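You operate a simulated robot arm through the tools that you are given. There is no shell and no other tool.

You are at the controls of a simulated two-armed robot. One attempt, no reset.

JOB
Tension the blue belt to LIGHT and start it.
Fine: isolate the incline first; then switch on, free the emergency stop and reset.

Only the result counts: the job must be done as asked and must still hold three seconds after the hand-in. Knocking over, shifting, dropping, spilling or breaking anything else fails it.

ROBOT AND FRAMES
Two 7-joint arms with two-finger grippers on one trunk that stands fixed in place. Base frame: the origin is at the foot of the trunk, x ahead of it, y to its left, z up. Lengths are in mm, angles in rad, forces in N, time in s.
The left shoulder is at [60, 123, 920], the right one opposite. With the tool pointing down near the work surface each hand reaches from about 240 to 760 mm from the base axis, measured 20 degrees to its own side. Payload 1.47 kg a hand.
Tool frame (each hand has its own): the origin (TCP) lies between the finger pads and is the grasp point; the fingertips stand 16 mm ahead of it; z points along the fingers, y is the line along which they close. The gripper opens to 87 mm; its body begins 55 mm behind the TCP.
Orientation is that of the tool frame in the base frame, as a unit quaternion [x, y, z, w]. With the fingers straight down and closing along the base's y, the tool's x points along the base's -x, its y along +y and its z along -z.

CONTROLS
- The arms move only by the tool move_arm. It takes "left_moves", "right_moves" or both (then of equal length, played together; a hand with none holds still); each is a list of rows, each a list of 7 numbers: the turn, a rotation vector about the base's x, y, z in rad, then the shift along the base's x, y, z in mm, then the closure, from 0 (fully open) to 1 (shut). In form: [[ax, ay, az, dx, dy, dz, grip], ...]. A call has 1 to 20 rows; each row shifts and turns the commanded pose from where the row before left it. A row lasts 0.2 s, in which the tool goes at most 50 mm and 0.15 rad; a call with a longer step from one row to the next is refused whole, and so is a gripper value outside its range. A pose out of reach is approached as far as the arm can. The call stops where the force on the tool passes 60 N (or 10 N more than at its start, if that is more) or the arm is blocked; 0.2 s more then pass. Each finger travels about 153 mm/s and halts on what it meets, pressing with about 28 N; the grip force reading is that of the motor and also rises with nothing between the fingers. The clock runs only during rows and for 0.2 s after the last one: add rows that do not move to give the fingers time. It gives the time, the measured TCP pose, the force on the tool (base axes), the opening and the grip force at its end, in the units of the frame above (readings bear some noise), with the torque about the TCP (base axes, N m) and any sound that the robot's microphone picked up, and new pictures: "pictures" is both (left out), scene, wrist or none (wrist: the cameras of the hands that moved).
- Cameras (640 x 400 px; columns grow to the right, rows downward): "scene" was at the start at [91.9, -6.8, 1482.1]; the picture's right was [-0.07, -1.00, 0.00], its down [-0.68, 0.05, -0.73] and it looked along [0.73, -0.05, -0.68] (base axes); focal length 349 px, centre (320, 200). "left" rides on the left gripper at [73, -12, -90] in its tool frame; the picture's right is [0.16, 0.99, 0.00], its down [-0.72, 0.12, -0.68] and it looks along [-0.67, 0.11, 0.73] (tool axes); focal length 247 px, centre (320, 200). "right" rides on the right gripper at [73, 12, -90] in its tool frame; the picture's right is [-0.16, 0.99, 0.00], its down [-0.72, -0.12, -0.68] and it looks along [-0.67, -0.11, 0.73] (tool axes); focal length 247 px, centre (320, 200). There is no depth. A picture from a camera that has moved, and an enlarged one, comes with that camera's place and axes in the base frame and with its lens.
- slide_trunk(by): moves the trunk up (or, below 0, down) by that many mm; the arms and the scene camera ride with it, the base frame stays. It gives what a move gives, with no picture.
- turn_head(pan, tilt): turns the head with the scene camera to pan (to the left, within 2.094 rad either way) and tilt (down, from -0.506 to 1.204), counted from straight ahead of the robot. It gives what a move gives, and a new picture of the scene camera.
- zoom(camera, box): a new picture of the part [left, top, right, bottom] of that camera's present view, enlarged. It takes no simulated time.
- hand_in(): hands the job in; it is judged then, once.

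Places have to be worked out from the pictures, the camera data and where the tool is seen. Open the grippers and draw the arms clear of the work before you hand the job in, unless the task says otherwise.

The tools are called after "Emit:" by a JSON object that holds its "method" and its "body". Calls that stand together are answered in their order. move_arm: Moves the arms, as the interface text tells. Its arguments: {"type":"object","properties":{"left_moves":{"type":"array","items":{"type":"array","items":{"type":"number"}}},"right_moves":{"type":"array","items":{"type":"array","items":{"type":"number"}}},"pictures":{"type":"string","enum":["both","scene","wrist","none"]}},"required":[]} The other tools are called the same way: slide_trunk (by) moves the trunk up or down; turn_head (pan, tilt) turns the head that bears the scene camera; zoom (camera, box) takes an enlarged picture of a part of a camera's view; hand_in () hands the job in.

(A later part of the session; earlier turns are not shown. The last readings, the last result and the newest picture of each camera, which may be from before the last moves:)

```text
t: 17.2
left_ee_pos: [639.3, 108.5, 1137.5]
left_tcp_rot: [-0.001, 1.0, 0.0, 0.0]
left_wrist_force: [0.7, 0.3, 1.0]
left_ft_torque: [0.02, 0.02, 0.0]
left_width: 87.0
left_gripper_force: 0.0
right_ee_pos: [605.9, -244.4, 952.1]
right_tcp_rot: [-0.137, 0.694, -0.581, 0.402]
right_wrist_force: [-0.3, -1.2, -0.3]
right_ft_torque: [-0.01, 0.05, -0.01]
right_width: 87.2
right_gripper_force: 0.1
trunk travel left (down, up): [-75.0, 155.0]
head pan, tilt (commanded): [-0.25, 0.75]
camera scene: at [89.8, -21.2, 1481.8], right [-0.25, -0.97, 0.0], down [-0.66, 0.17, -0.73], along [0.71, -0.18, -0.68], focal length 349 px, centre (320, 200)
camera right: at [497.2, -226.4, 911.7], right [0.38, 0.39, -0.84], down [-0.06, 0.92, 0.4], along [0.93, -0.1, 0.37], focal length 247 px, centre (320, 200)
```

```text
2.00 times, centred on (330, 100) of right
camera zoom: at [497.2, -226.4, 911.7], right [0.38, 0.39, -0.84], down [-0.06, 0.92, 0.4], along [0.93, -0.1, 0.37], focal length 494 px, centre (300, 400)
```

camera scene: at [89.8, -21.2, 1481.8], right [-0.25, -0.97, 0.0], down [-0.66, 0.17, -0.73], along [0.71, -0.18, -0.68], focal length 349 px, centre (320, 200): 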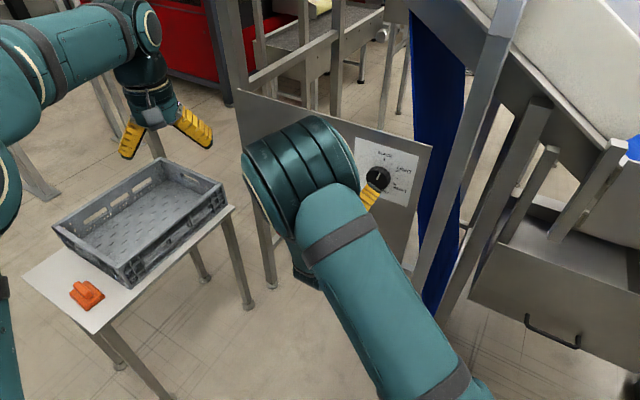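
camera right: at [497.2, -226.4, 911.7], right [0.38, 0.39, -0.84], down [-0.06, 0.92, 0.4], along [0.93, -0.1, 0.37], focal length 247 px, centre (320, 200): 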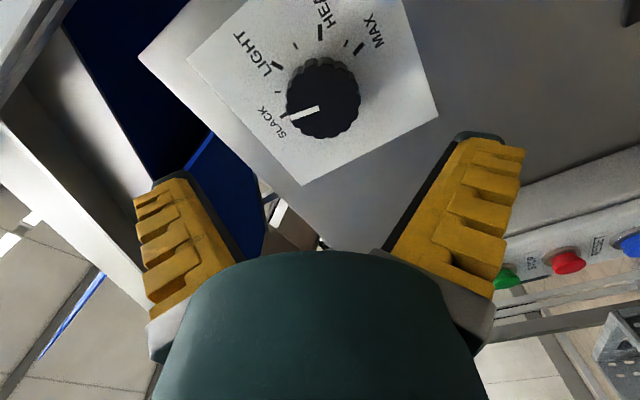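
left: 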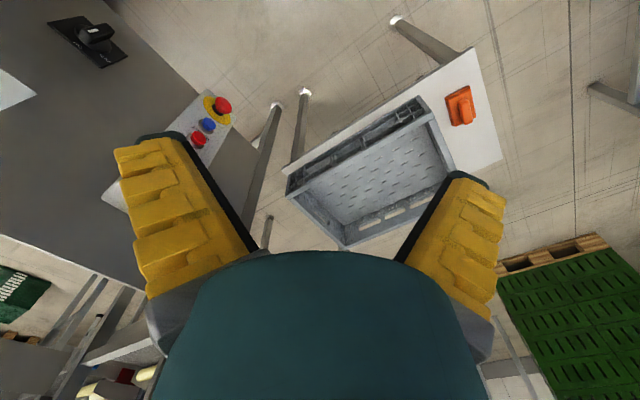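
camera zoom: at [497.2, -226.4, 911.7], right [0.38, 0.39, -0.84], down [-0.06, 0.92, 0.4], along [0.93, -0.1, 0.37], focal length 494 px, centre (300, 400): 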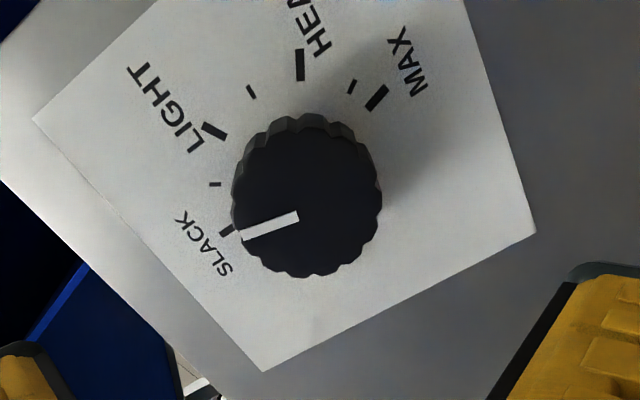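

The knob's pointer sits about 12° past SLACK, and the LIGHT tick is about 59° clockwise from vertical, so I need roughly 46° clockwise. The hand is centred on the knob axis (within 2 mm), so I advance 98 mm along the normal and close on it.

Emit:
{"method": "move_arm", "body": {"right_moves": [[0, 0, 0, 17.5, -17.1, -0.2, 0], [0, 0, 0, 17.5, -17.1, -0.2, 0], [0, 0, 0, 17.5, -17.1, -0.2, 0], [0, 0, 0, 17.0, -16.6, -0.2, 0], [0, 0, 0, 0, 0, 0, 0], [0, 0, 0, 0, 0, 0, 1], [0, 0, 0, 0, 0, 0, 1], [0, 0, 0, 0, 0, 0, 1]], "pictures": "both"}}

Emit:
{"method": "zoom", "body": {"camera": "right", "box": [200, 60, 440, 260]}}

Emit:
{"method": "zoom", "body": {"camera": "scene", "box": [330, 120, 430, 220]}}

```text
t: 19.0
left_ee_pos: [641.5, 108.1, 1138.0]
left_tcp_rot: [-0.001, 1.0, 0.0, 0.0]
left_wrist_force: [-1.5, 0.4, 0.4]
left_ft_torque: [0.02, 0.03, -0.02]
left_width: 86.9
left_gripper_force: 0.2
right_ee_pos: [675.2, -309.7, 948.6]
right_tcp_rot: [-0.138, 0.696, -0.58, 0.4]
right_wrist_force: [-1.1, 8.5, -16.7]
right_ft_torque: [0.21, 0.28, -0.09]
right_width: 53.1
right_gripper_force: 30.1
trunk travel left (down, up): [-75.0, 155.0]
head pan, tilt (commanded): [-0.25, 0.75]
camera scene: at [91.0, -20.9, 1481.6], right [-0.25, -0.97, 0.0], down [-0.66, 0.17, -0.73], along [0.71, -0.18, -0.68], focal length 349 px, centre (320, 200)
camera right: at [565.7, -293.2, 910.1], right [0.37, 0.39, -0.84], down [-0.06, 0.92, 0.4], along [0.93, -0.1, 0.36], focal length 247 px, centre (320, 200)
```

scene: 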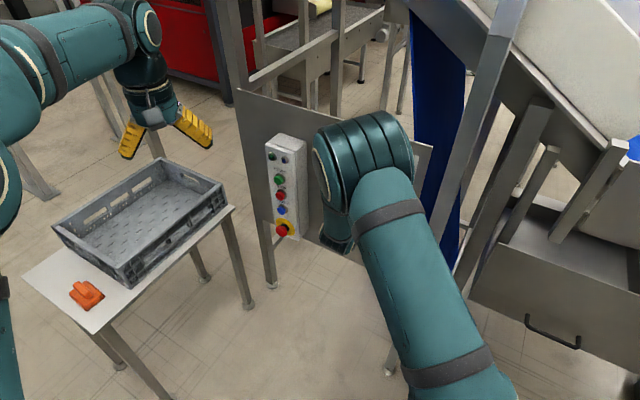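
right: 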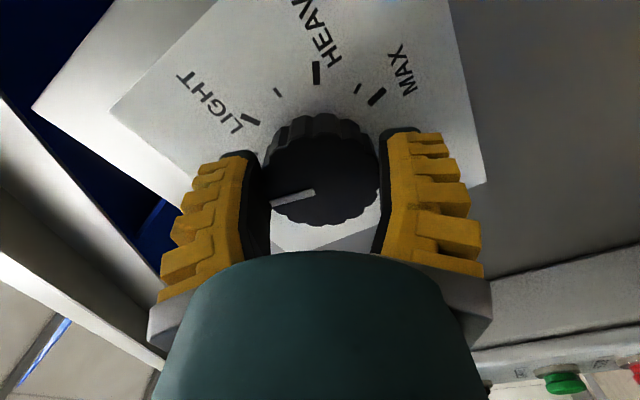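

```text
2.00 times, centred on (320, 160) of right
camera zoom: at [565.7, -293.2, 910.1], right [0.37, 0.39, -0.84], down [-0.06, 0.92, 0.4], along [0.93, -0.1, 0.36], focal length 494 px, centre (320, 280)
```

zoom: 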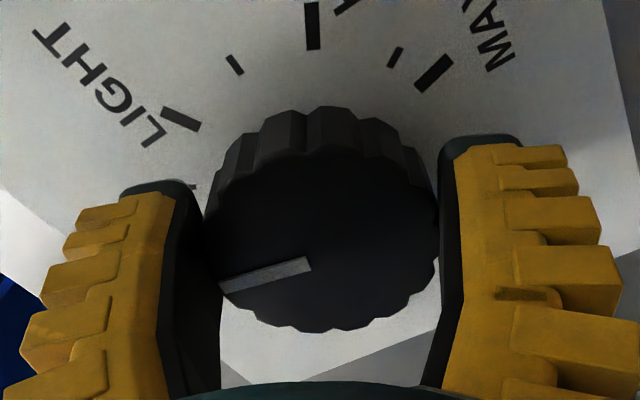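

```text
4.00 times, centred on (380, 170) of scene
camera zoom: at [91.0, -20.9, 1481.6], right [-0.25, -0.97, 0.0], down [-0.66, 0.17, -0.73], along [0.71, -0.18, -0.68], focal length 1396 px, centre (80, 320)
```

zoom: 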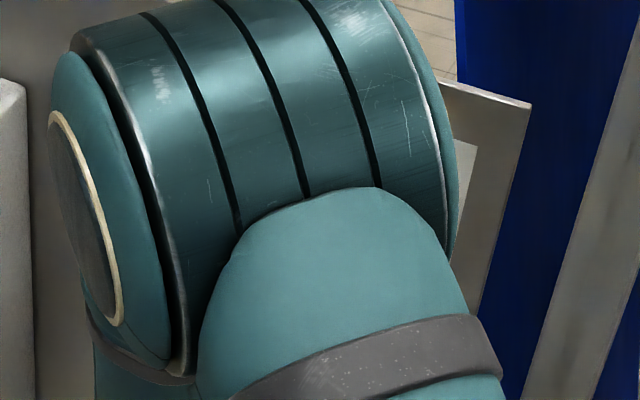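

The knob is held (width 53 mm), with a 17 N side load along the finger direction. I shift 3 mm to relieve it and turn 0.7 rad clockwise.

Emit:
{"method": "move_arm", "body": {"right_moves": [[0, 0, 0, 0.8, 0.8, -2.7, 1], [0.1002, -0.0977, 0, 0, 0, 0, 1], [0.1002, -0.0977, 0, 0, 0, 0, 1], [0.1002, -0.0977, 0, 0, 0, 0, 1], [0.1002, -0.0977, 0, 0, 0, 0, 1], [0.1002, -0.0977, 0, 0, 0, 0, 1], [0, 0, 0, 0, 0, 0, 1]], "pictures": "wrist"}}

Emit:
{"method": "zoom", "body": {"camera": "right", "box": [200, 60, 440, 260]}}

```text
t: 20.6
left_ee_pos: [639.1, 107.4, 1139.5]
left_tcp_rot: [-0.001, 1.0, 0.0, 0.0]
left_wrist_force: [0.6, -0.2, 0.2]
left_ft_torque: [0.0, -0.01, 0.01]
left_width: 87.0
left_gripper_force: 0.0
right_ee_pos: [676.2, -309.4, 948.0]
right_tcp_rot: [0.11, 0.698, -0.408, 0.578]
right_wrist_force: [2.0, 3.2, -0.6]
right_ft_torque: [-0.18, -0.21, -0.23]
right_width: 54.6
right_gripper_force: 30.5
trunk travel left (down, up): [-75.0, 155.0]
head pan, tilt (commanded): [-0.25, 0.75]
camera right: at [595.7, -263.8, 877.9], right [0.67, 0.68, -0.29], down [-0.34, 0.63, 0.7], along [0.66, -0.37, 0.65], focal length 247 px, centre (320, 200)
```

right: 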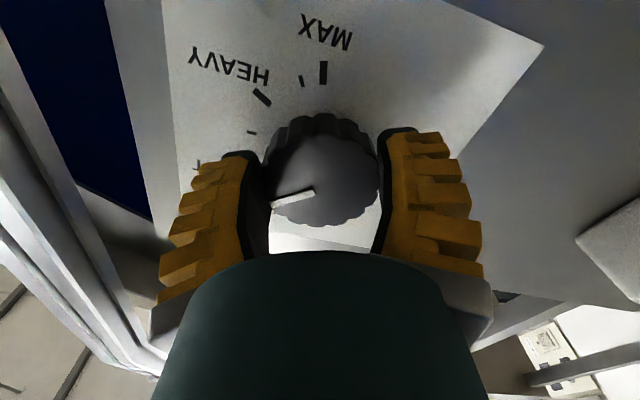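

```text
2.00 times, centred on (320, 160) of right
camera zoom: at [595.7, -263.8, 877.9], right [0.67, 0.68, -0.29], down [-0.34, 0.63, 0.7], along [0.66, -0.37, 0.65], focal length 494 px, centre (320, 280)
```

zoom: 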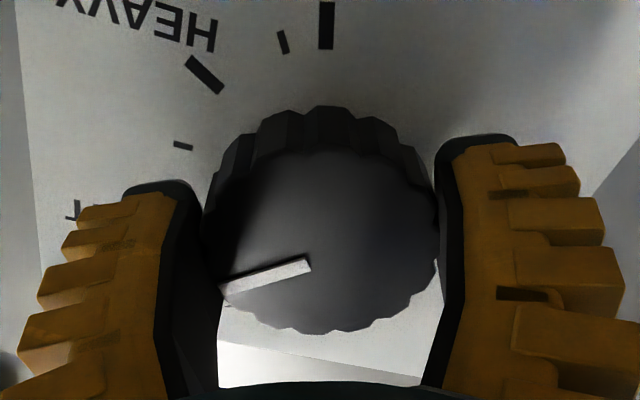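

The knob followed the hand exactly (40° turned); the pointer measures about 53°, so I add another 0.11 rad clockwise and then release and back off to verify against the LIGHT tick.

Emit:
{"method": "move_arm", "body": {"right_moves": [[0.0394, -0.0384, 0, 0, 0, 0, 1], [0.0394, -0.0384, 0, 0, 0, 0, 1], [0, 0, 0, 0, 0, 0, 1], [0, 0, 0, 0, 0, 0, 0], [0, 0, 0, 0, 0, 0, 0], [0, 0, 0, -17.5, 17.1, 0, 0], [0, 0, 0, -17.5, 17.1, 0, 0], [0, 0, 0, -17.5, 17.1, 0, 0], [0, 0, 0, -17.5, 17.1, 0, 0], [0, 0, 0, 0, 0, 0, 0]], "pictures": "wrist"}}

Emit:
{"method": "zoom", "body": {"camera": "right", "box": [200, 0, 460, 200]}}

```text
t: 22.8
left_ee_pos: [639.1, 107.6, 1139.3]
left_tcp_rot: [-0.001, 1.0, 0.0, -0.001]
left_wrist_force: [-0.4, 0.9, 0.5]
left_ft_torque: [-0.03, -0.01, -0.01]
left_width: 87.3
left_gripper_force: 0.0
right_ee_pos: [606.0, -243.4, 947.2]
right_tcp_rot: [0.149, 0.692, -0.376, 0.599]
right_wrist_force: [-0.1, -1.0, 0.5]
right_ft_torque: [-0.03, -0.04, 0.01]
right_width: 87.2
right_gripper_force: 0.1
trunk travel left (down, up): [-75.0, 155.0]
head pan, tilt (commanded): [-0.25, 0.75]
camera right: at [531.9, -192.4, 876.3], right [0.68, 0.7, -0.19], down [-0.39, 0.57, 0.72], along [0.62, -0.42, 0.67], focal length 247 px, centre (320, 200)
```

right: 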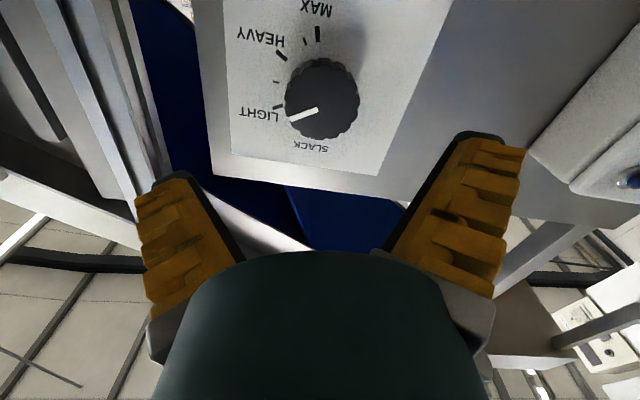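

```text
2.00 times, centred on (330, 100) of right
camera zoom: at [531.9, -192.4, 876.3], right [0.68, 0.7, -0.19], down [-0.39, 0.57, 0.72], along [0.62, -0.42, 0.67], focal length 494 px, centre (300, 400)
```

zoom: 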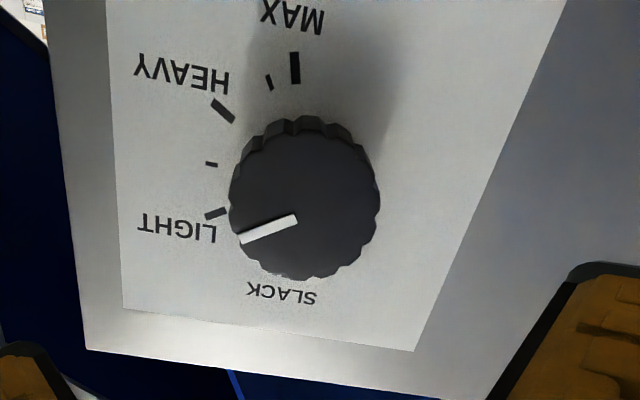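

Released at about 58–60° by calculation. I zoom in closer to compare the pointer's direction with the LIGHT tick.

Emit:
{"method": "zoom", "body": {"camera": "right", "box": [265, 50, 365, 140]}}

Emit:
{"method": "turn_head", "body": {"pan": -0.3, "tilt": 0.7}}

```text
4.44 times, centred on (315, 95) of right
camera zoom: at [531.9, -192.4, 876.3], right [0.68, 0.7, -0.19], down [-0.39, 0.57, 0.72], along [0.62, -0.42, 0.67], focal length 1098 px, centre (342, 667)
```

zoom: 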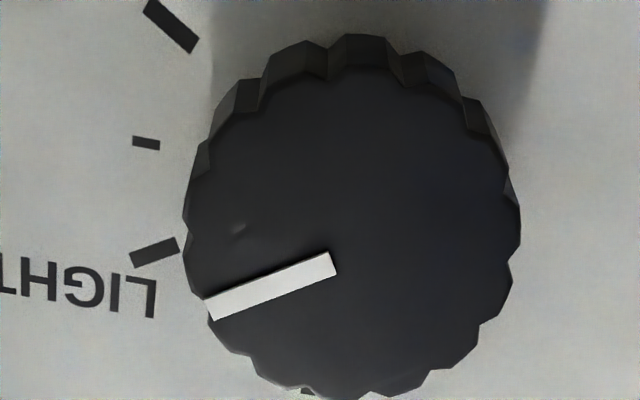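

```text
t: 23.4
left_ee_pos: [638.7, 108.4, 1138.9]
left_tcp_rot: [-0.002, 1.0, 0.0, -0.001]
left_wrist_force: [0.1, -0.1, -0.4]
left_ft_torque: [-0.01, -0.01, 0.04]
left_width: 86.8
left_gripper_force: 0.2
right_ee_pos: [606.7, -243.8, 948.5]
right_tcp_rot: [0.149, 0.691, -0.376, 0.599]
right_wrist_force: [0.4, -0.5, 0.2]
right_ft_torque: [0.06, 0.0, -0.03]
right_width: 87.0
right_gripper_force: 0.1
trunk travel left (down, up): [-75.0, 155.0]
head pan, tilt (commanded): [-0.3, 0.7]
camera scene: at [90.3, -25.9, 1486.1], right [-0.3, -0.96, 0.0], down [-0.62, 0.19, -0.76], along [0.73, -0.23, -0.64], focal length 349 px, centre (320, 200)
```

scene: 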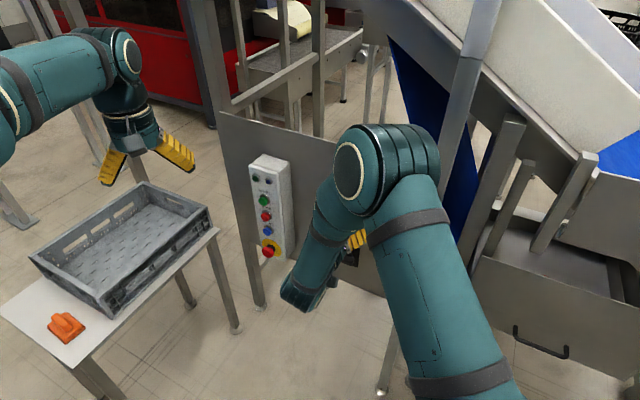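

The pointer is at about 58.6° against LIGHT's 60°, nearly dead on. I roll the hand back 70° CCW while lowering it in front of the isolator (handle now horizontal), which also clears the head camera's view of the knob.

Emit:
{"method": "move_arm", "body": {"right_moves": [[-0.0972, 0.0947, 0, 4.56, 2.0, -27.6, 0], [-0.0972, 0.0947, 0, 4.56, 2.0, -27.6, 0], [-0.0972, 0.0947, 0, 4.56, 2.0, -27.6, 0], [-0.0972, 0.0947, 0, 4.56, 2.0, -27.6, 0], [-0.0972, 0.0947, 0, 4.56, 2.0, -27.6, 0], [-0.0972, 0.0947, 0, 4.56, 2.0, -27.6, 0], [-0.0972, 0.0947, 0, 4.56, 2.0, -27.6, 0], [-0.0972, 0.0947, 0, 4.56, 2.0, -27.6, 0], [-0.0972, 0.0947, 0, 4.56, 2.0, -27.6, 0], [0, 0, 0, 0, 0, 0, 0]], "pictures": "both"}}

Emit:
{"method": "zoom", "body": {"camera": "right", "box": [200, 0, 460, 200]}}

Emit:
{"method": "zoom", "body": {"camera": "scene", "box": [330, 130, 420, 210]}}

```text
t: 25.6
left_ee_pos: [639.9, 105.8, 1138.0]
left_tcp_rot: [-0.001, 1.0, -0.001, 0.0]
left_wrist_force: [0.3, -0.4, 0.5]
left_ft_torque: [-0.01, 0.02, 0.0]
left_width: 86.9
left_gripper_force: 0.1
right_ee_pos: [648.3, -223.8, 700.0]
right_tcp_rot: [0.275, -0.651, 0.652, -0.274]
right_wrist_force: [-0.2, 0.1, 0.9]
right_ft_torque: [0.0, 0.04, -0.01]
right_width: 87.3
right_gripper_force: 0.1
trunk travel left (down, up): [-75.0, 155.0]
head pan, tilt (commanded): [-0.3, 0.7]
camera scene: at [90.1, -25.9, 1486.1], right [-0.3, -0.96, 0.0], down [-0.62, 0.19, -0.77], along [0.73, -0.23, -0.64], focal length 349 px, centre (320, 200)
camera right: at [531.6, -215.0, 688.5], right [0.11, 0.11, -0.99], down [0.02, 0.99, 0.11], along [0.99, -0.03, 0.11], focal length 247 px, centre (320, 200)
```

scene: 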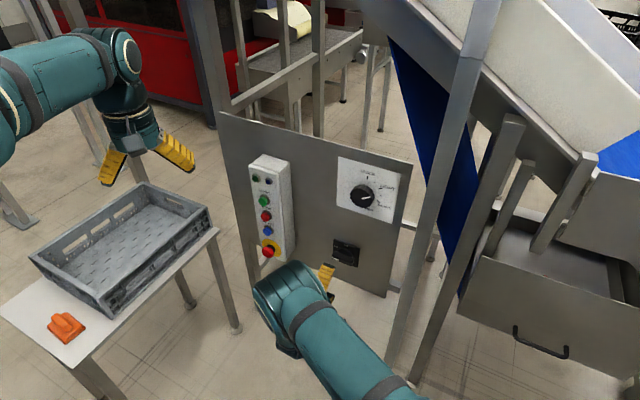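
right: 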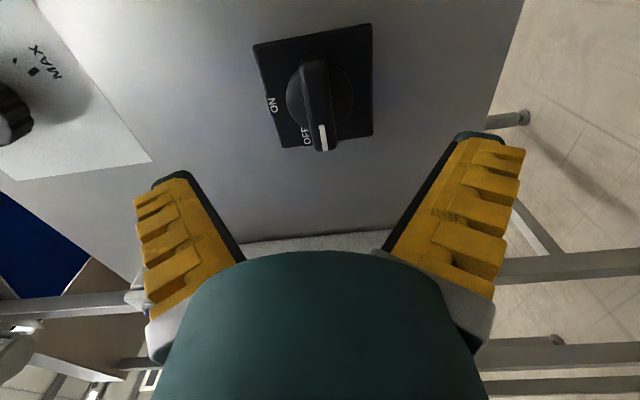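

```text
2.00 times, centred on (330, 100) of right
camera zoom: at [531.6, -215.0, 688.5], right [0.11, 0.11, -0.99], down [0.02, 0.99, 0.11], along [0.99, -0.03, 0.11], focal length 494 px, centre (300, 400)
```

zoom: 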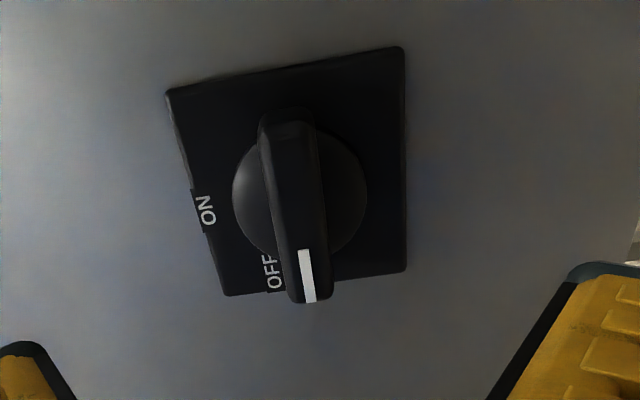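

```text
5.00 times, centred on (375, 170) of scene
camera zoom: at [90.1, -25.9, 1486.1], right [-0.3, -0.96, 0.0], down [-0.62, 0.19, -0.77], along [0.73, -0.23, -0.64], focal length 1745 px, centre (45, 350)
```

zoom: 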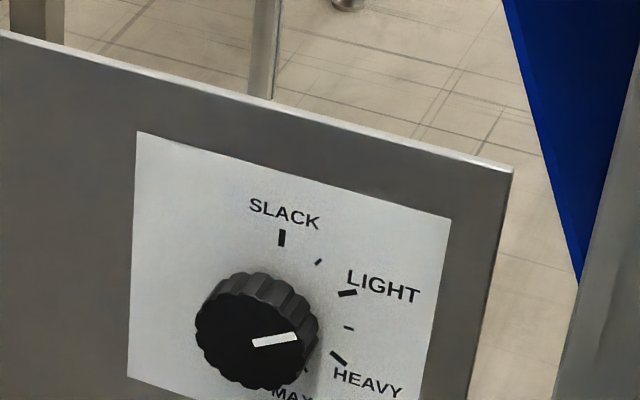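

From the head camera the pointer computes to 59.8°, right on LIGHT. The isolator handle is horizontal at OFF and the hand is lined up with it; I advance 78 mm and grip it.

Emit:
{"method": "move_arm", "body": {"right_moves": [[0, 0, 0, 18.2, -18.4, 0, 0], [0, 0, 0, 18.2, -18.4, 0, 0], [0, 0, 0, 18.1, -18.4, 0, 0], [0, 0, 0, 0, 0, 0, 0], [0, 0, 0, 0, 0, 0, 1], [0, 0, 0, 0, 0, 0, 1], [0, 0, 0, 0, 0, 0, 1]], "pictures": "wrist"}}

```text
t: 27.2
left_ee_pos: [638.0, 106.4, 1139.0]
left_tcp_rot: [0.0, 1.0, 0.0, 0.001]
left_wrist_force: [0.4, 0.6, 0.4]
left_ft_torque: [0.0, 0.02, 0.01]
left_width: 87.2
left_gripper_force: 0.1
right_ee_pos: [699.7, -279.4, 699.1]
right_tcp_rot: [0.276, -0.651, 0.652, -0.274]
right_wrist_force: [-9.1, 5.7, 1.3]
right_ft_torque: [-0.04, -0.03, -0.1]
right_width: 12.8
right_gripper_force: 29.5
trunk travel left (down, up): [-75.0, 155.0]
head pan, tilt (commanded): [-0.3, 0.7]
camera right: at [583.8, -270.2, 688.5], right [0.11, 0.11, -0.99], down [0.02, 0.99, 0.12], along [0.99, -0.03, 0.11], focal length 247 px, centre (320, 200)
```

right: 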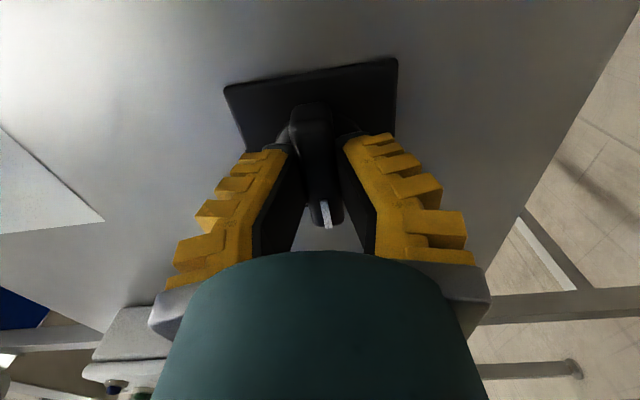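

Gripped cleanly with light forces. I rotate clockwise back toward ON, first 1.12 rad.

Emit:
{"method": "move_arm", "body": {"right_moves": [[0.1002, -0.0977, 0, 0, 0, 0, 1], [0.1002, -0.0977, 0, 0, 0, 0, 1], [0.1002, -0.0977, 0, 0, 0, 0, 1], [0.1002, -0.0977, 0, 0, 0, 0, 1], [0.1002, -0.0977, 0, 0, 0, 0, 1], [0.1002, -0.0977, 0, 0, 0, 0, 1], [0.1002, -0.0977, 0, 0, 0, 0, 1], [0.1002, -0.0977, 0, 0, 0, 0, 1], [0, 0, 0, 0, 0, 0, 1]], "pictures": "both"}}

Emit:
{"method": "zoom", "body": {"camera": "scene", "box": [230, 140, 390, 270]}}

```text
t: 29.2
left_ee_pos: [639.0, 107.5, 1138.6]
left_tcp_rot: [-0.001, 1.0, 0.001, 0.0]
left_wrist_force: [0.1, 0.0, -0.1]
left_ft_torque: [0.0, -0.02, -0.02]
left_width: 86.7
left_gripper_force: 0.1
right_ee_pos: [700.9, -278.9, 698.2]
right_tcp_rot: [0.113, 0.7, -0.405, 0.578]
right_wrist_force: [-15.9, 2.6, -16.8]
right_ft_torque: [0.19, 0.11, -0.08]
right_width: 14.0
right_gripper_force: 30.2
trunk travel left (down, up): [-75.0, 155.0]
head pan, tilt (commanded): [-0.3, 0.7]
camera scene: at [90.7, -26.4, 1486.0], right [-0.3, -0.96, 0.0], down [-0.62, 0.19, -0.76], along [0.73, -0.23, -0.64], focal length 349 px, centre (320, 200)
camera right: at [621.2, -232.3, 627.6], right [0.67, 0.69, -0.29], down [-0.34, 0.62, 0.7], along [0.66, -0.37, 0.65], focal length 247 px, centre (320, 200)
```

scene: 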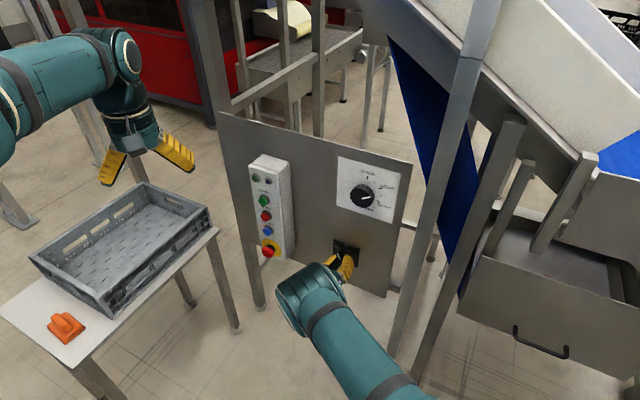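
right: 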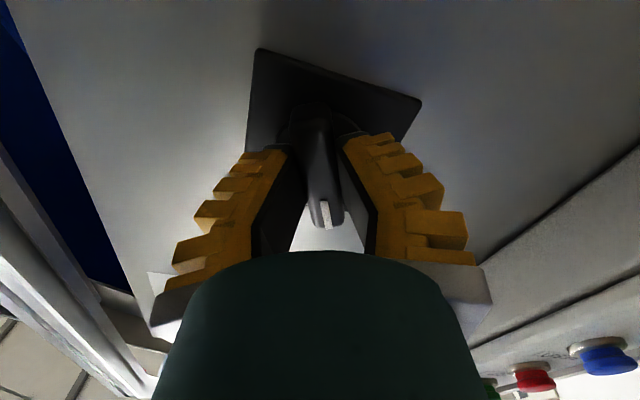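

```text
3.08 times, centred on (310, 205) of scene
camera zoom: at [90.7, -26.4, 1486.0], right [-0.3, -0.96, 0.0], down [-0.62, 0.19, -0.76], along [0.73, -0.23, -0.64], focal length 1074 px, centre (351, 185)
```

zoom: 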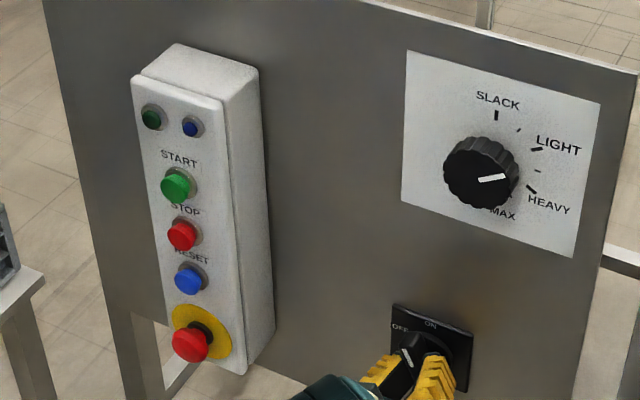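

The lamp is still off at about 64° back; I relieve the side load by 2 mm and continue the remaining 0.4 rad to ON.

Emit:
{"method": "move_arm", "body": {"right_moves": [[0.0931, -0.0907, 0, -0.6, -0.6, -1.8, 1], [0.0931, -0.0907, 0, 0, 0, 0, 1], [0.0931, -0.0907, 0, 0, 0, 0, 1], [0, 0, 0, 0, 0, 0, 1]], "pictures": "both"}}

Emit:
{"method": "zoom", "body": {"camera": "scene", "box": [230, 140, 390, 270]}}

```text
t: 30.2
left_ee_pos: [638.8, 107.1, 1138.9]
left_tcp_rot: [-0.001, 1.0, 0.0, 0.0]
left_wrist_force: [-0.6, 0.7, -0.8]
left_ft_torque: [-0.01, 0.03, 0.01]
left_width: 86.7
left_gripper_force: 0.0
right_ee_pos: [701.7, -277.8, 698.9]
right_tcp_rot: [0.246, 0.663, -0.286, 0.647]
right_wrist_force: [-10.1, 8.9, -16.3]
right_ft_torque: [-0.01, -0.11, -0.01]
right_width: 14.6
right_gripper_force: 30.0
trunk travel left (down, up): [-75.0, 155.0]
head pan, tilt (commanded): [-0.3, 0.7]
camera scene: at [91.0, -25.8, 1486.0], right [-0.3, -0.96, 0.0], down [-0.62, 0.19, -0.76], along [0.73, -0.23, -0.64], focal length 349 px, centre (320, 200)
camera right: at [641.9, -211.7, 624.4], right [0.69, 0.71, 0.1], down [-0.54, 0.42, 0.73], along [0.48, -0.56, 0.68], focal length 247 px, centre (320, 200)
```

scene: 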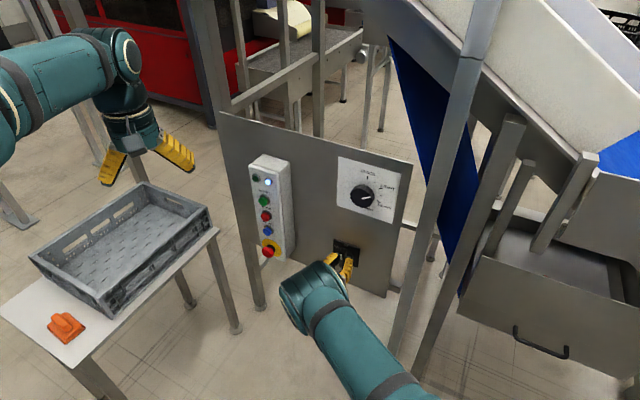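
right: 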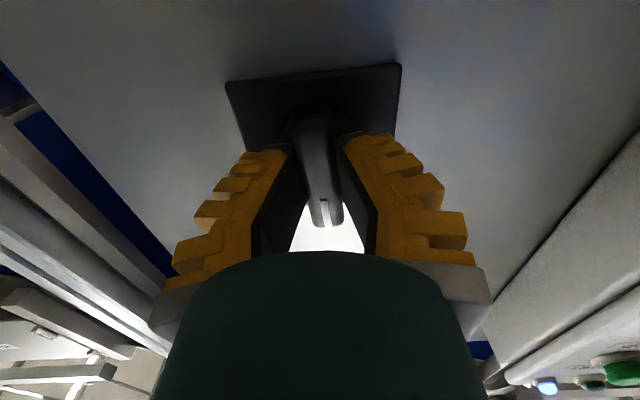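

```text
3.08 times, centred on (310, 205) of scene
camera zoom: at [91.0, -25.8, 1486.0], right [-0.3, -0.96, 0.0], down [-0.62, 0.19, -0.76], along [0.73, -0.23, -0.64], focal length 1074 px, centre (351, 185)
```

zoom: 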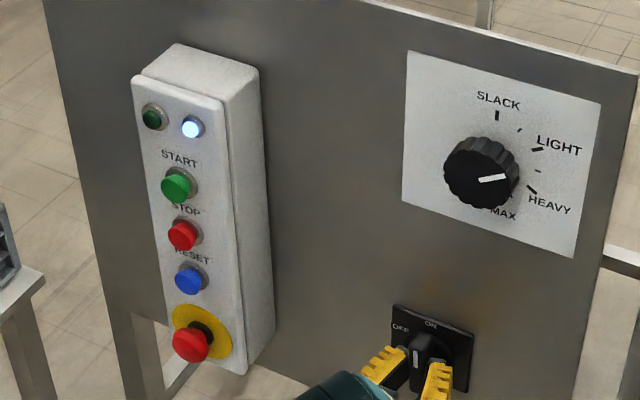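

The white lamp is lit again, so the isolator is ON. I release, back off along the normal, and check the handle.

Emit:
{"method": "move_arm", "body": {"right_moves": [[0, 0, 0, 0, 0, 0, 0], [0, 0, 0, 0, 0, 0, 0], [0, 0, 0, -14.3, 14, 0, 0], [0, 0, 0, -21.5, 20.9, 0, 0], [0, 0, 0, -21.5, 20.9, 0, 0], [0, 0, 0, -28.6, 27.9, 0, 0], [0, 0, 0, -28.6, 27.9, 0, 0], [0, 0, 0, 0, 0, 0, 0]], "pictures": "both"}}

Emit:
{"method": "zoom", "body": {"camera": "scene", "box": [230, 140, 390, 270]}}

Emit:
{"method": "zoom", "body": {"camera": "right", "box": [380, 0, 640, 200]}}

```text
t: 32.0
left_ee_pos: [638.3, 107.3, 1138.4]
left_tcp_rot: [-0.001, 1.0, 0.0, 0.0]
left_wrist_force: [-0.4, 0.1, -0.2]
left_ft_torque: [-0.03, -0.02, -0.02]
left_width: 86.9
left_gripper_force: 0.1
right_ee_pos: [586.5, -164.0, 695.4]
right_tcp_rot: [0.244, 0.663, -0.287, 0.647]
right_wrist_force: [-0.4, 0.7, 0.9]
right_ft_torque: [0.01, -0.03, 0.0]
right_width: 87.1
right_gripper_force: 0.0
trunk travel left (down, up): [-75.0, 155.0]
head pan, tilt (commanded): [-0.3, 0.7]
camera scene: at [90.2, -25.8, 1486.1], right [-0.3, -0.96, 0.0], down [-0.62, 0.19, -0.76], along [0.73, -0.23, -0.64], focal length 349 px, centre (320, 200)
camera right: at [525.8, -98.2, 621.1], right [0.69, 0.71, 0.1], down [-0.54, 0.42, 0.73], along [0.48, -0.56, 0.68], focal length 247 px, centre (320, 200)
```

scene: 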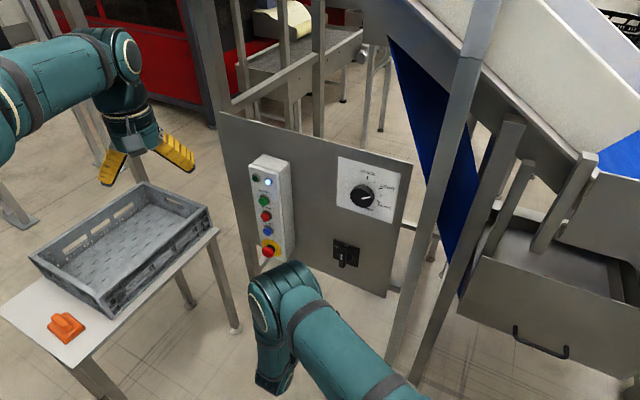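
right: 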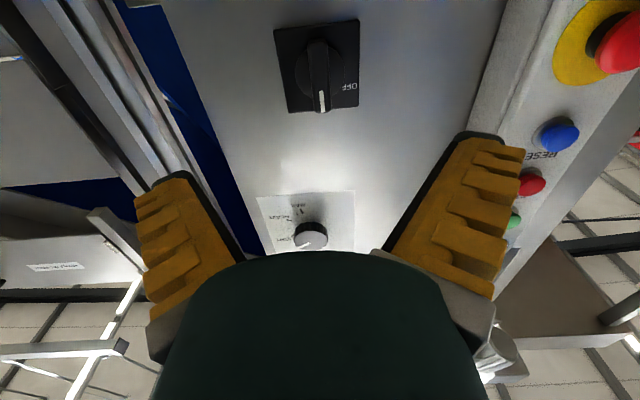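

```text
3.08 times, centred on (310, 205) of scene
camera zoom: at [90.2, -25.8, 1486.1], right [-0.3, -0.96, 0.0], down [-0.62, 0.19, -0.76], along [0.73, -0.23, -0.64], focal length 1074 px, centre (351, 185)
```

zoom: 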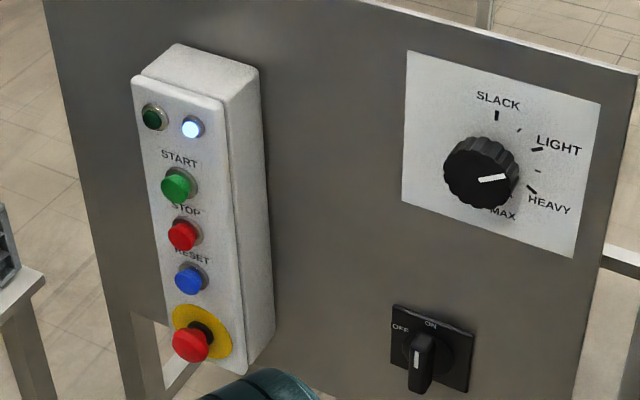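

```text
2.00 times, centred on (510, 100) of right
camera zoom: at [525.8, -98.2, 621.1], right [0.69, 0.71, 0.1], down [-0.54, 0.42, 0.73], along [0.48, -0.56, 0.68], focal length 494 px, centre (-60, 400)
```

zoom: 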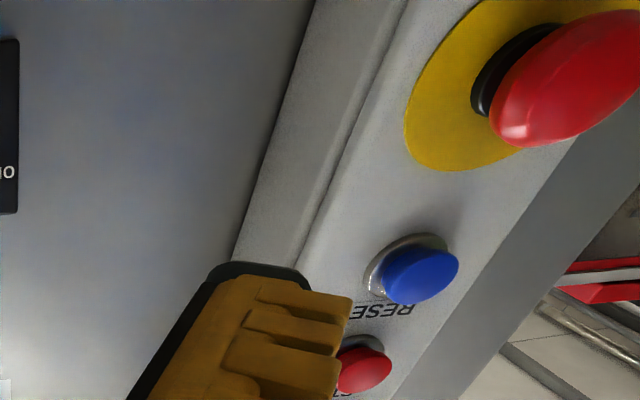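

Isolator handle is back upright at ON, lamp lit, pointer on LIGHT. Triangulation puts the e-stop head at [816,-84.5,682], RESET at [826.5,-93,759], START at z≈875; I move the right hand sideways in front of the e-stop, rolling 26° CCW so there is room to twist clockwise.

Emit:
{"method": "move_arm", "body": {"right_moves": [[-0.0548, 0.0534, 0, 25.9, 25.25, -0.9, 0], [-0.0548, 0.0534, 0, 25.9, 25.25, -0.9, 0], [-0.0548, 0.0534, 0, 25.9, 25.25, -0.9, 0], [-0.0548, 0.0534, 0, 25.9, 25.25, -0.9, 0], [-0.0548, 0.0534, 0, 25.9, 25.25, -0.9, 0], [-0.0548, 0.0534, 0, 25.9, 25.25, -0.9, 0], [0, 0, 0, 0, 0, 0, 0]], "pictures": "both"}}

Emit:
{"method": "zoom", "body": {"camera": "right", "box": [220, 0, 440, 200]}}

```text
t: 33.6
left_ee_pos: [639.2, 106.2, 1140.0]
left_tcp_rot: [0.0, 1.0, 0.0, 0.0]
left_wrist_force: [0.2, -0.3, 0.7]
left_ft_torque: [0.01, 0.0, 0.01]
left_width: 87.2
left_gripper_force: 0.1
right_ee_pos: [713.3, -33.4, 695.4]
right_tcp_rot: [0.105, 0.699, -0.412, 0.574]
right_wrist_force: [-0.1, 0.1, -0.1]
right_ft_torque: [0.02, -0.02, 0.0]
right_width: 87.1
right_gripper_force: 0.1
right hand out of reach, approached as far as the arm can: row 5, 6
trunk travel left (down, up): [-75.0, 155.0]
head pan, tilt (commanded): [-0.3, 0.7]
camera scene: at [90.5, -26.3, 1486.1], right [-0.3, -0.96, 0.0], down [-0.62, 0.19, -0.76], along [0.73, -0.23, -0.64], focal length 349 px, centre (320, 200)
camera right: at [632.1, 10.7, 624.4], right [0.66, 0.68, -0.31], down [-0.33, 0.64, 0.7], along [0.67, -0.36, 0.65], focal length 247 px, centre (320, 200)
```

scene: 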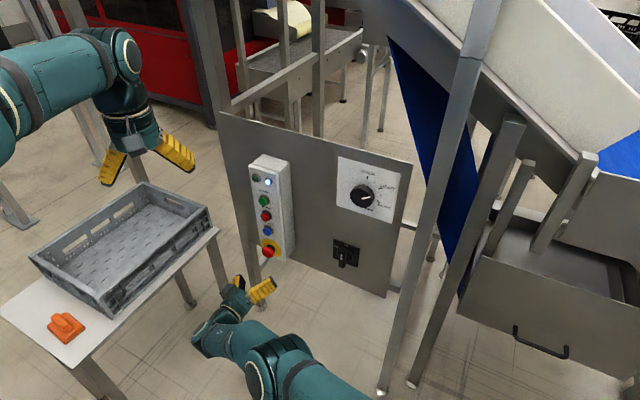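
right: 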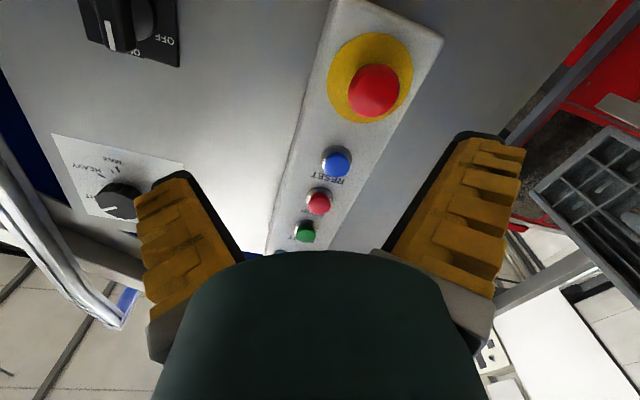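

```text
2.00 times, centred on (330, 100) of right
camera zoom: at [632.1, 10.7, 624.4], right [0.66, 0.68, -0.31], down [-0.33, 0.64, 0.7], along [0.67, -0.36, 0.65], focal length 494 px, centre (300, 400)
```

zoom: 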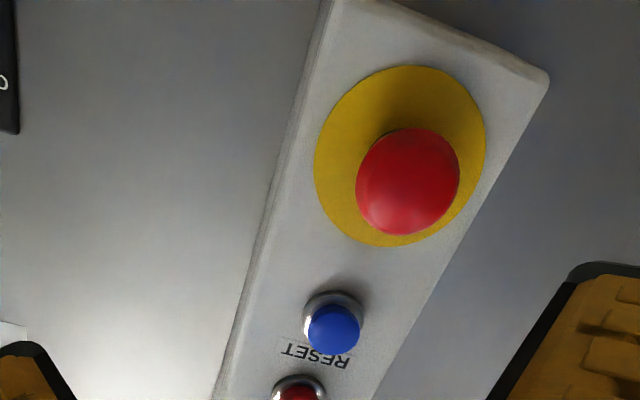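

The right arm cannot reach the e-stop (stopped short by about 35 mm), so I'll use the left hand there. First I take the right hand back the way it came and park it out of the way.

Emit:
{"method": "move_arm", "body": {"right_moves": [[0, 0, 0, -25.9, -25.25, 0.9, 0], [0, 0, 0, -25.9, -25.25, 0.9, 0], [0, 0, 0, -25.9, -25.25, 0.9, 0], [0, 0, 0, -25.9, -25.25, 0.9, 0], [0, 0, 0, -25.9, -25.25, 0.9, 0], [0, 0, 0, -25.9, -25.25, 0.9, 0], [0, 0, 0, 0, 0, 0, 0]], "pictures": "none"}}

```text
t: 35.2
left_ee_pos: [638.3, 107.3, 1140.0]
left_tcp_rot: [-0.001, 1.0, 0.0, 0.0]
left_wrist_force: [-0.1, 0.5, 1.3]
left_ft_torque: [0.0, 0.01, -0.02]
left_width: 86.9
left_gripper_force: 0.0
right_ee_pos: [555.8, -184.2, 697.3]
right_tcp_rot: [0.106, 0.699, -0.41, 0.576]
right_wrist_force: [0.3, 0.1, 0.1]
right_ft_torque: [0.01, -0.01, -0.02]
right_width: 86.7
right_gripper_force: 0.0
trunk travel left (down, up): [-75.0, 155.0]
head pan, tilt (commanded): [-0.3, 0.7]
```

The right hand's commanded pose follows what was reached. I park it back-right and simultaneously swing the left hand to point along the panel normal, in free space well in front of the box.

Emit:
{"method": "move_arm", "body": {"right_moves": [[0, 0, 0, -17.7, -24.3, 33.8, 0], [0, 0, 0, -17.7, -24.3, 33.8, 0], [0, 0, 0, -17.7, -24.3, 33.8, 0], [0, 0, 0, -17.7, -24.3, 33.8, 0], [0, 0, 0, -17.7, -24.3, 33.8, 0], [0, 0, 0, -17.7, -24.3, 33.8, 0]], "pictures": "scene"}}

Emit:
{"method": "move_arm", "body": {"left_moves": [[0, 0, -0.1289, 3.65, -4.5, -14, 0], [0, 0, -0.1289, 3.65, -4.5, -14, 0], [0, 0, -0.1289, 3.65, -4.5, -14, 0], [0, 0, -0.1289, 3.65, -4.5, -14, 0], [0, 0, -0.1289, 3.65, -4.5, -14, 0], [0, 0, -0.1289, 3.65, -4.5, -14, 0], [-0.0997, -0.1022, 0, 3.65, -4.5, -14, 0], [-0.0997, -0.1022, 0, 3.65, -4.5, -14, 0], [-0.0997, -0.1022, 0, 3.65, -4.5, -14, 0], [-0.0997, -0.1022, 0, 3.65, -4.5, -14, 0], [-0.0997, -0.1022, 0, 3.65, -4.5, -14, 0], [-0.0997, -0.1022, 0, 3.65, -4.5, -14, 0], [-0.0997, -0.1022, 0, 3.65, -4.5, -14, 0], [-0.0997, -0.1022, 0, 3.65, -4.5, -14, 0], [-0.0997, -0.1022, 0, 3.65, -4.5, -14, 0], [-0.0997, -0.1022, 0, 3.65, -4.5, -14, 0], [-0.0997, -0.1022, 0, 3.65, -4.5, -14, 0]], "pictures": "both"}}

```text
t: 36.6
left_ee_pos: [638.5, 106.7, 1139.1]
left_tcp_rot: [0.0, 1.0, 0.0, 0.0]
left_wrist_force: [0.5, 0.0, 0.3]
left_ft_torque: [0.03, -0.06, 0.0]
left_width: 87.2
left_gripper_force: 0.1
right_ee_pos: [446.3, -329.6, 900.9]
right_tcp_rot: [0.106, 0.7, -0.41, 0.575]
right_wrist_force: [0.3, -0.6, -0.4]
right_ft_torque: [0.0, 0.0, 0.04]
right_width: 87.0
right_gripper_force: 0.1
trunk travel left (down, up): [-75.0, 155.0]
head pan, tilt (commanded): [-0.3, 0.7]
camera scene: at [89.6, -26.5, 1486.2], right [-0.3, -0.96, 0.0], down [-0.61, 0.19, -0.77], along [0.73, -0.23, -0.64], focal length 349 px, centre (320, 200)
```

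scene: 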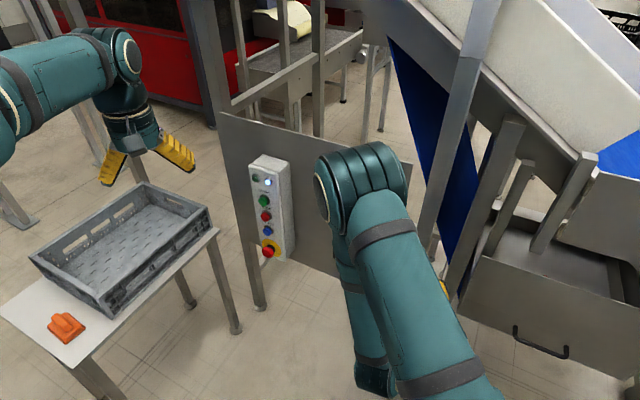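

```text
t: 40.2
left_ee_pos: [700.8, 32.7, 901.4]
left_tcp_rot: [0.264, 0.655, -0.264, 0.657]
left_wrist_force: [0.4, 0.3, -0.1]
left_ft_torque: [0.02, 0.02, -0.05]
left_width: 86.9
left_gripper_force: 0.1
right_ee_pos: [448.4, -328.4, 901.2]
right_tcp_rot: [0.106, 0.699, -0.412, 0.574]
right_wrist_force: [-0.3, -0.1, -0.1]
right_ft_torque: [0.0, 0.01, 0.03]
right_width: 87.0
right_gripper_force: 0.1
trunk travel left (down, up): [-75.0, 155.0]
head pan, tilt (commanded): [-0.3, 0.7]
camera scene: at [90.7, -25.6, 1486.0], right [-0.3, -0.96, 0.0], down [-0.62, 0.19, -0.76], along [0.73, -0.23, -0.64], focal length 349 px, centre (320, 200)
camera left: at [628.4, 84.4, 828.8], right [0.69, 0.71, -0.16], down [-0.41, 0.56, 0.72], along [0.6, -0.43, 0.67], focal length 247 px, centre (320, 200)
```

scene: 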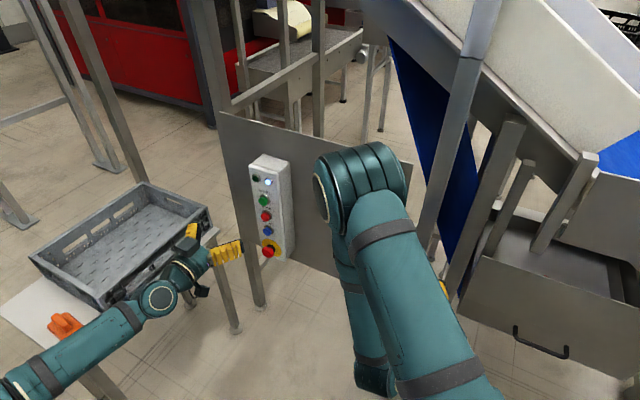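
left: 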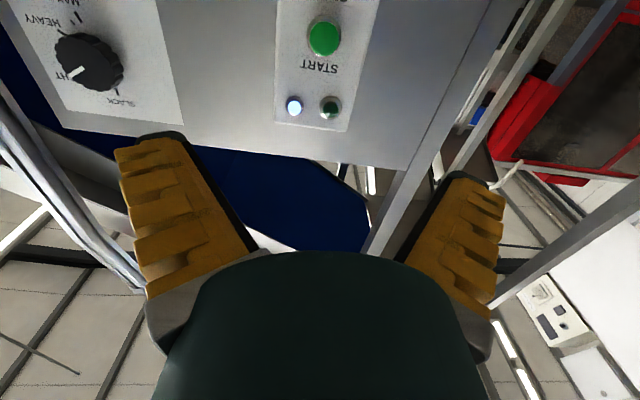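

The left hand is well posed in front of the box, above the crate's height and clear of the table. I lower the trunk 75 mm so the left arm can reach the e-stop and buttons more comfortably.

Emit:
{"method": "slide_trunk", "body": {"by": -70}}

```text
t: 41.3
left_ee_pos: [698.7, 30.1, 831.3]
left_tcp_rot: [0.266, 0.655, -0.266, 0.655]
left_wrist_force: [-0.7, -0.4, 0.1]
left_ft_torque: [-0.01, 0.02, 0.01]
left_width: 86.8
left_gripper_force: 0.1
right_ee_pos: [448.4, -329.1, 832.2]
right_tcp_rot: [0.106, 0.699, -0.411, 0.575]
right_wrist_force: [0.5, 0.8, -0.4]
right_ft_torque: [0.01, 0.01, 0.0]
right_width: 87.1
right_gripper_force: 0.1
trunk travel left (down, up): [-5.0, 225.0]
head pan, tilt (commanded): [-0.3, 0.7]
```

Now the left hand goes to about 80 mm in front of the e-stop head, rolling 30° CCW in preparation for a clockwise twist.

Emit:
{"method": "move_arm", "body": {"left_moves": [[-0.0938, 0.0914, 0, 14.3, -14, -37.3, 0], [-0.0938, 0.0914, 0, 14.3, -14, -37.3, 0], [-0.0938, 0.0914, 0, 14.3, -14, -37.3, 0], [-0.0938, 0.0914, 0, 14.3, -14, -37.3, 0], [0, 0, 0, 0, 0, 0, 0]], "pictures": "both"}}

Emit:
{"method": "zoom", "body": {"camera": "left", "box": [200, 0, 440, 200]}}

```text
t: 42.5
left_ee_pos: [758.8, -23.8, 683.1]
left_tcp_rot: [0.088, 0.702, -0.426, 0.564]
left_wrist_force: [0.1, 0.1, 0.0]
left_ft_torque: [0.02, 0.0, 0.01]
left_width: 87.0
left_gripper_force: 0.1
right_ee_pos: [448.1, -328.6, 830.1]
right_tcp_rot: [0.106, 0.699, -0.412, 0.574]
right_wrist_force: [-0.1, -0.3, -0.2]
right_ft_torque: [-0.01, -0.04, -0.02]
right_width: 86.9
right_gripper_force: 0.1
trunk travel left (down, up): [-5.0, 225.0]
head pan, tilt (commanded): [-0.3, 0.7]
camera scene: at [90.5, -26.3, 1416.1], right [-0.3, -0.96, 0.0], down [-0.62, 0.19, -0.76], along [0.73, -0.23, -0.64], focal length 349 px, centre (320, 200)
camera left: at [660.6, 3.7, 626.1], right [0.54, 0.56, -0.63], down [-0.17, 0.8, 0.57], along [0.82, -0.2, 0.53], focal length 247 px, centre (320, 200)
```

scene: 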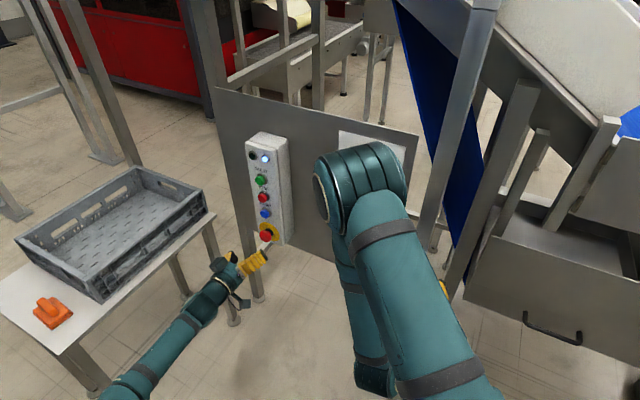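
left: 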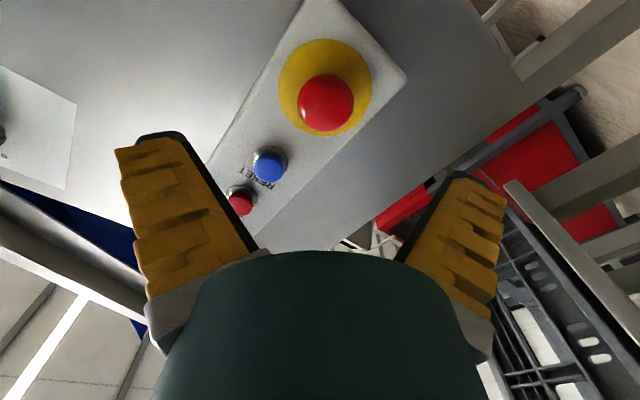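

```text
2.00 times, centred on (320, 100) of left
camera zoom: at [660.6, 3.7, 626.1], right [0.54, 0.56, -0.63], down [-0.17, 0.8, 0.57], along [0.82, -0.2, 0.53], focal length 494 px, centre (320, 400)
```

zoom: 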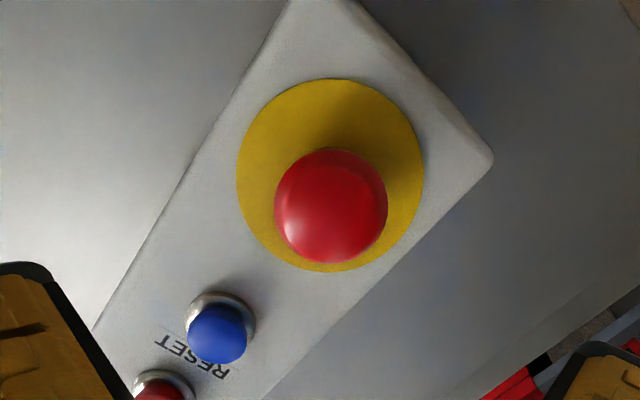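

The head measures 40 mm across with its axis near z≈677, mid-head plane about 83 mm further in, 3 mm to the right of my line. I advance and grip it.

Emit:
{"method": "move_arm", "body": {"left_moves": [[0, 0, 0, 14.15, -14.8, -1.5, 0], [0, 0, 0, 14.15, -14.8, -1.5, 0], [0, 0, 0, 14.15, -14.8, -1.5, 0], [0, 0, 0, 14.15, -14.8, -1.5, 0], [0, 0, 0, 0, 0, 0, 0]], "pictures": "both"}}

Emit:
{"method": "zoom", "body": {"camera": "left", "box": [200, 60, 440, 260]}}

Emit:
{"method": "zoom", "body": {"camera": "scene", "box": [210, 200, 310, 290]}}

```text
t: 43.7
left_ee_pos: [809.7, -84.2, 683.0]
left_tcp_rot: [0.087, 0.702, -0.428, 0.563]
left_wrist_force: [-0.4, 0.8, 0.3]
left_ft_torque: [0.0, 0.01, -0.02]
left_width: 86.7
left_gripper_force: 0.1
left hand out of reach, approached as far as the arm can: row 4
right_ee_pos: [448.4, -328.8, 832.0]
right_tcp_rot: [0.106, 0.7, -0.411, 0.575]
right_wrist_force: [0.5, -0.4, -0.4]
right_ft_torque: [0.0, 0.0, 0.01]
right_width: 87.0
right_gripper_force: 0.1
trunk travel left (down, up): [-5.0, 225.0]
head pan, tilt (commanded): [-0.3, 0.7]
camera scene: at [90.3, -26.5, 1416.0], right [-0.3, -0.96, 0.0], down [-0.62, 0.19, -0.76], along [0.73, -0.23, -0.64], focal length 349 px, centre (320, 200)
camera left: at [713.1, -56.8, 625.8], right [0.54, 0.56, -0.63], down [-0.16, 0.81, 0.57], along [0.82, -0.2, 0.53], focal length 247 px, centre (320, 200)
```

scene: 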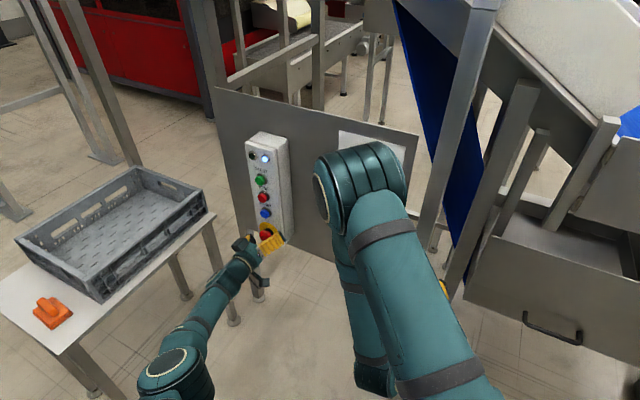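
left: 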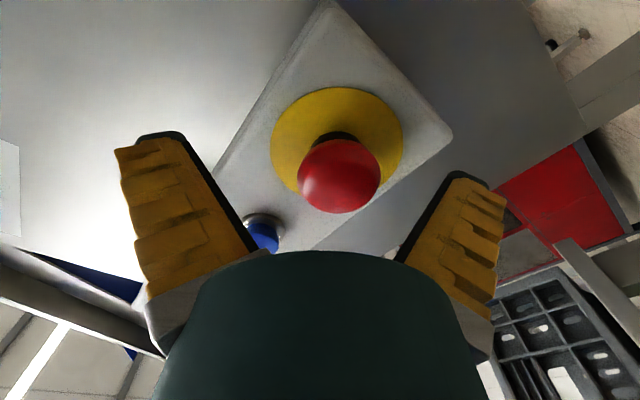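

```text
2.00 times, centred on (320, 160) of left
camera zoom: at [713.1, -56.8, 625.8], right [0.54, 0.56, -0.63], down [-0.16, 0.81, 0.57], along [0.82, -0.2, 0.53], focal length 494 px, centre (320, 280)
```

zoom: 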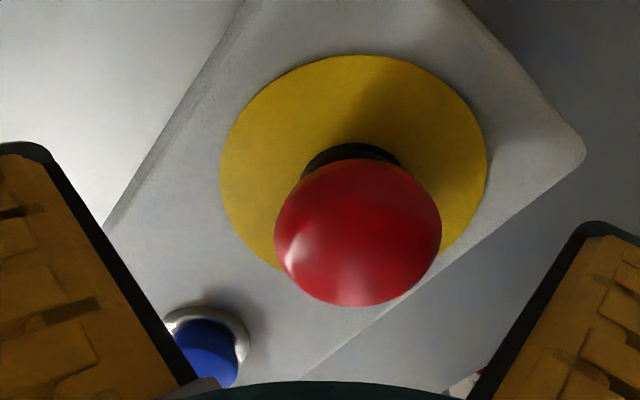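

```text
4.44 times, centred on (260, 245) of scene
camera zoom: at [90.3, -26.5, 1416.0], right [-0.3, -0.96, 0.0], down [-0.62, 0.19, -0.76], along [0.73, -0.23, -0.64], focal length 1551 px, centre (587, 0)
```

zoom: 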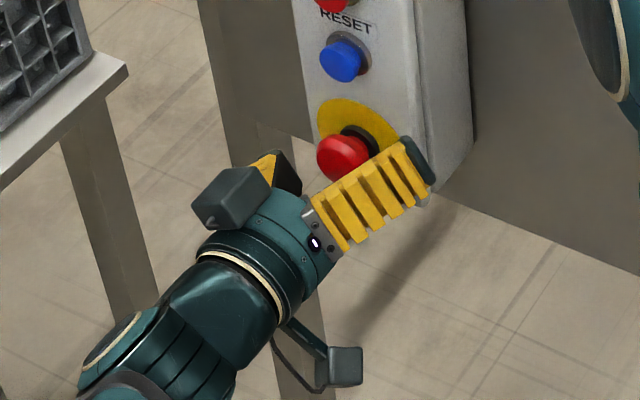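

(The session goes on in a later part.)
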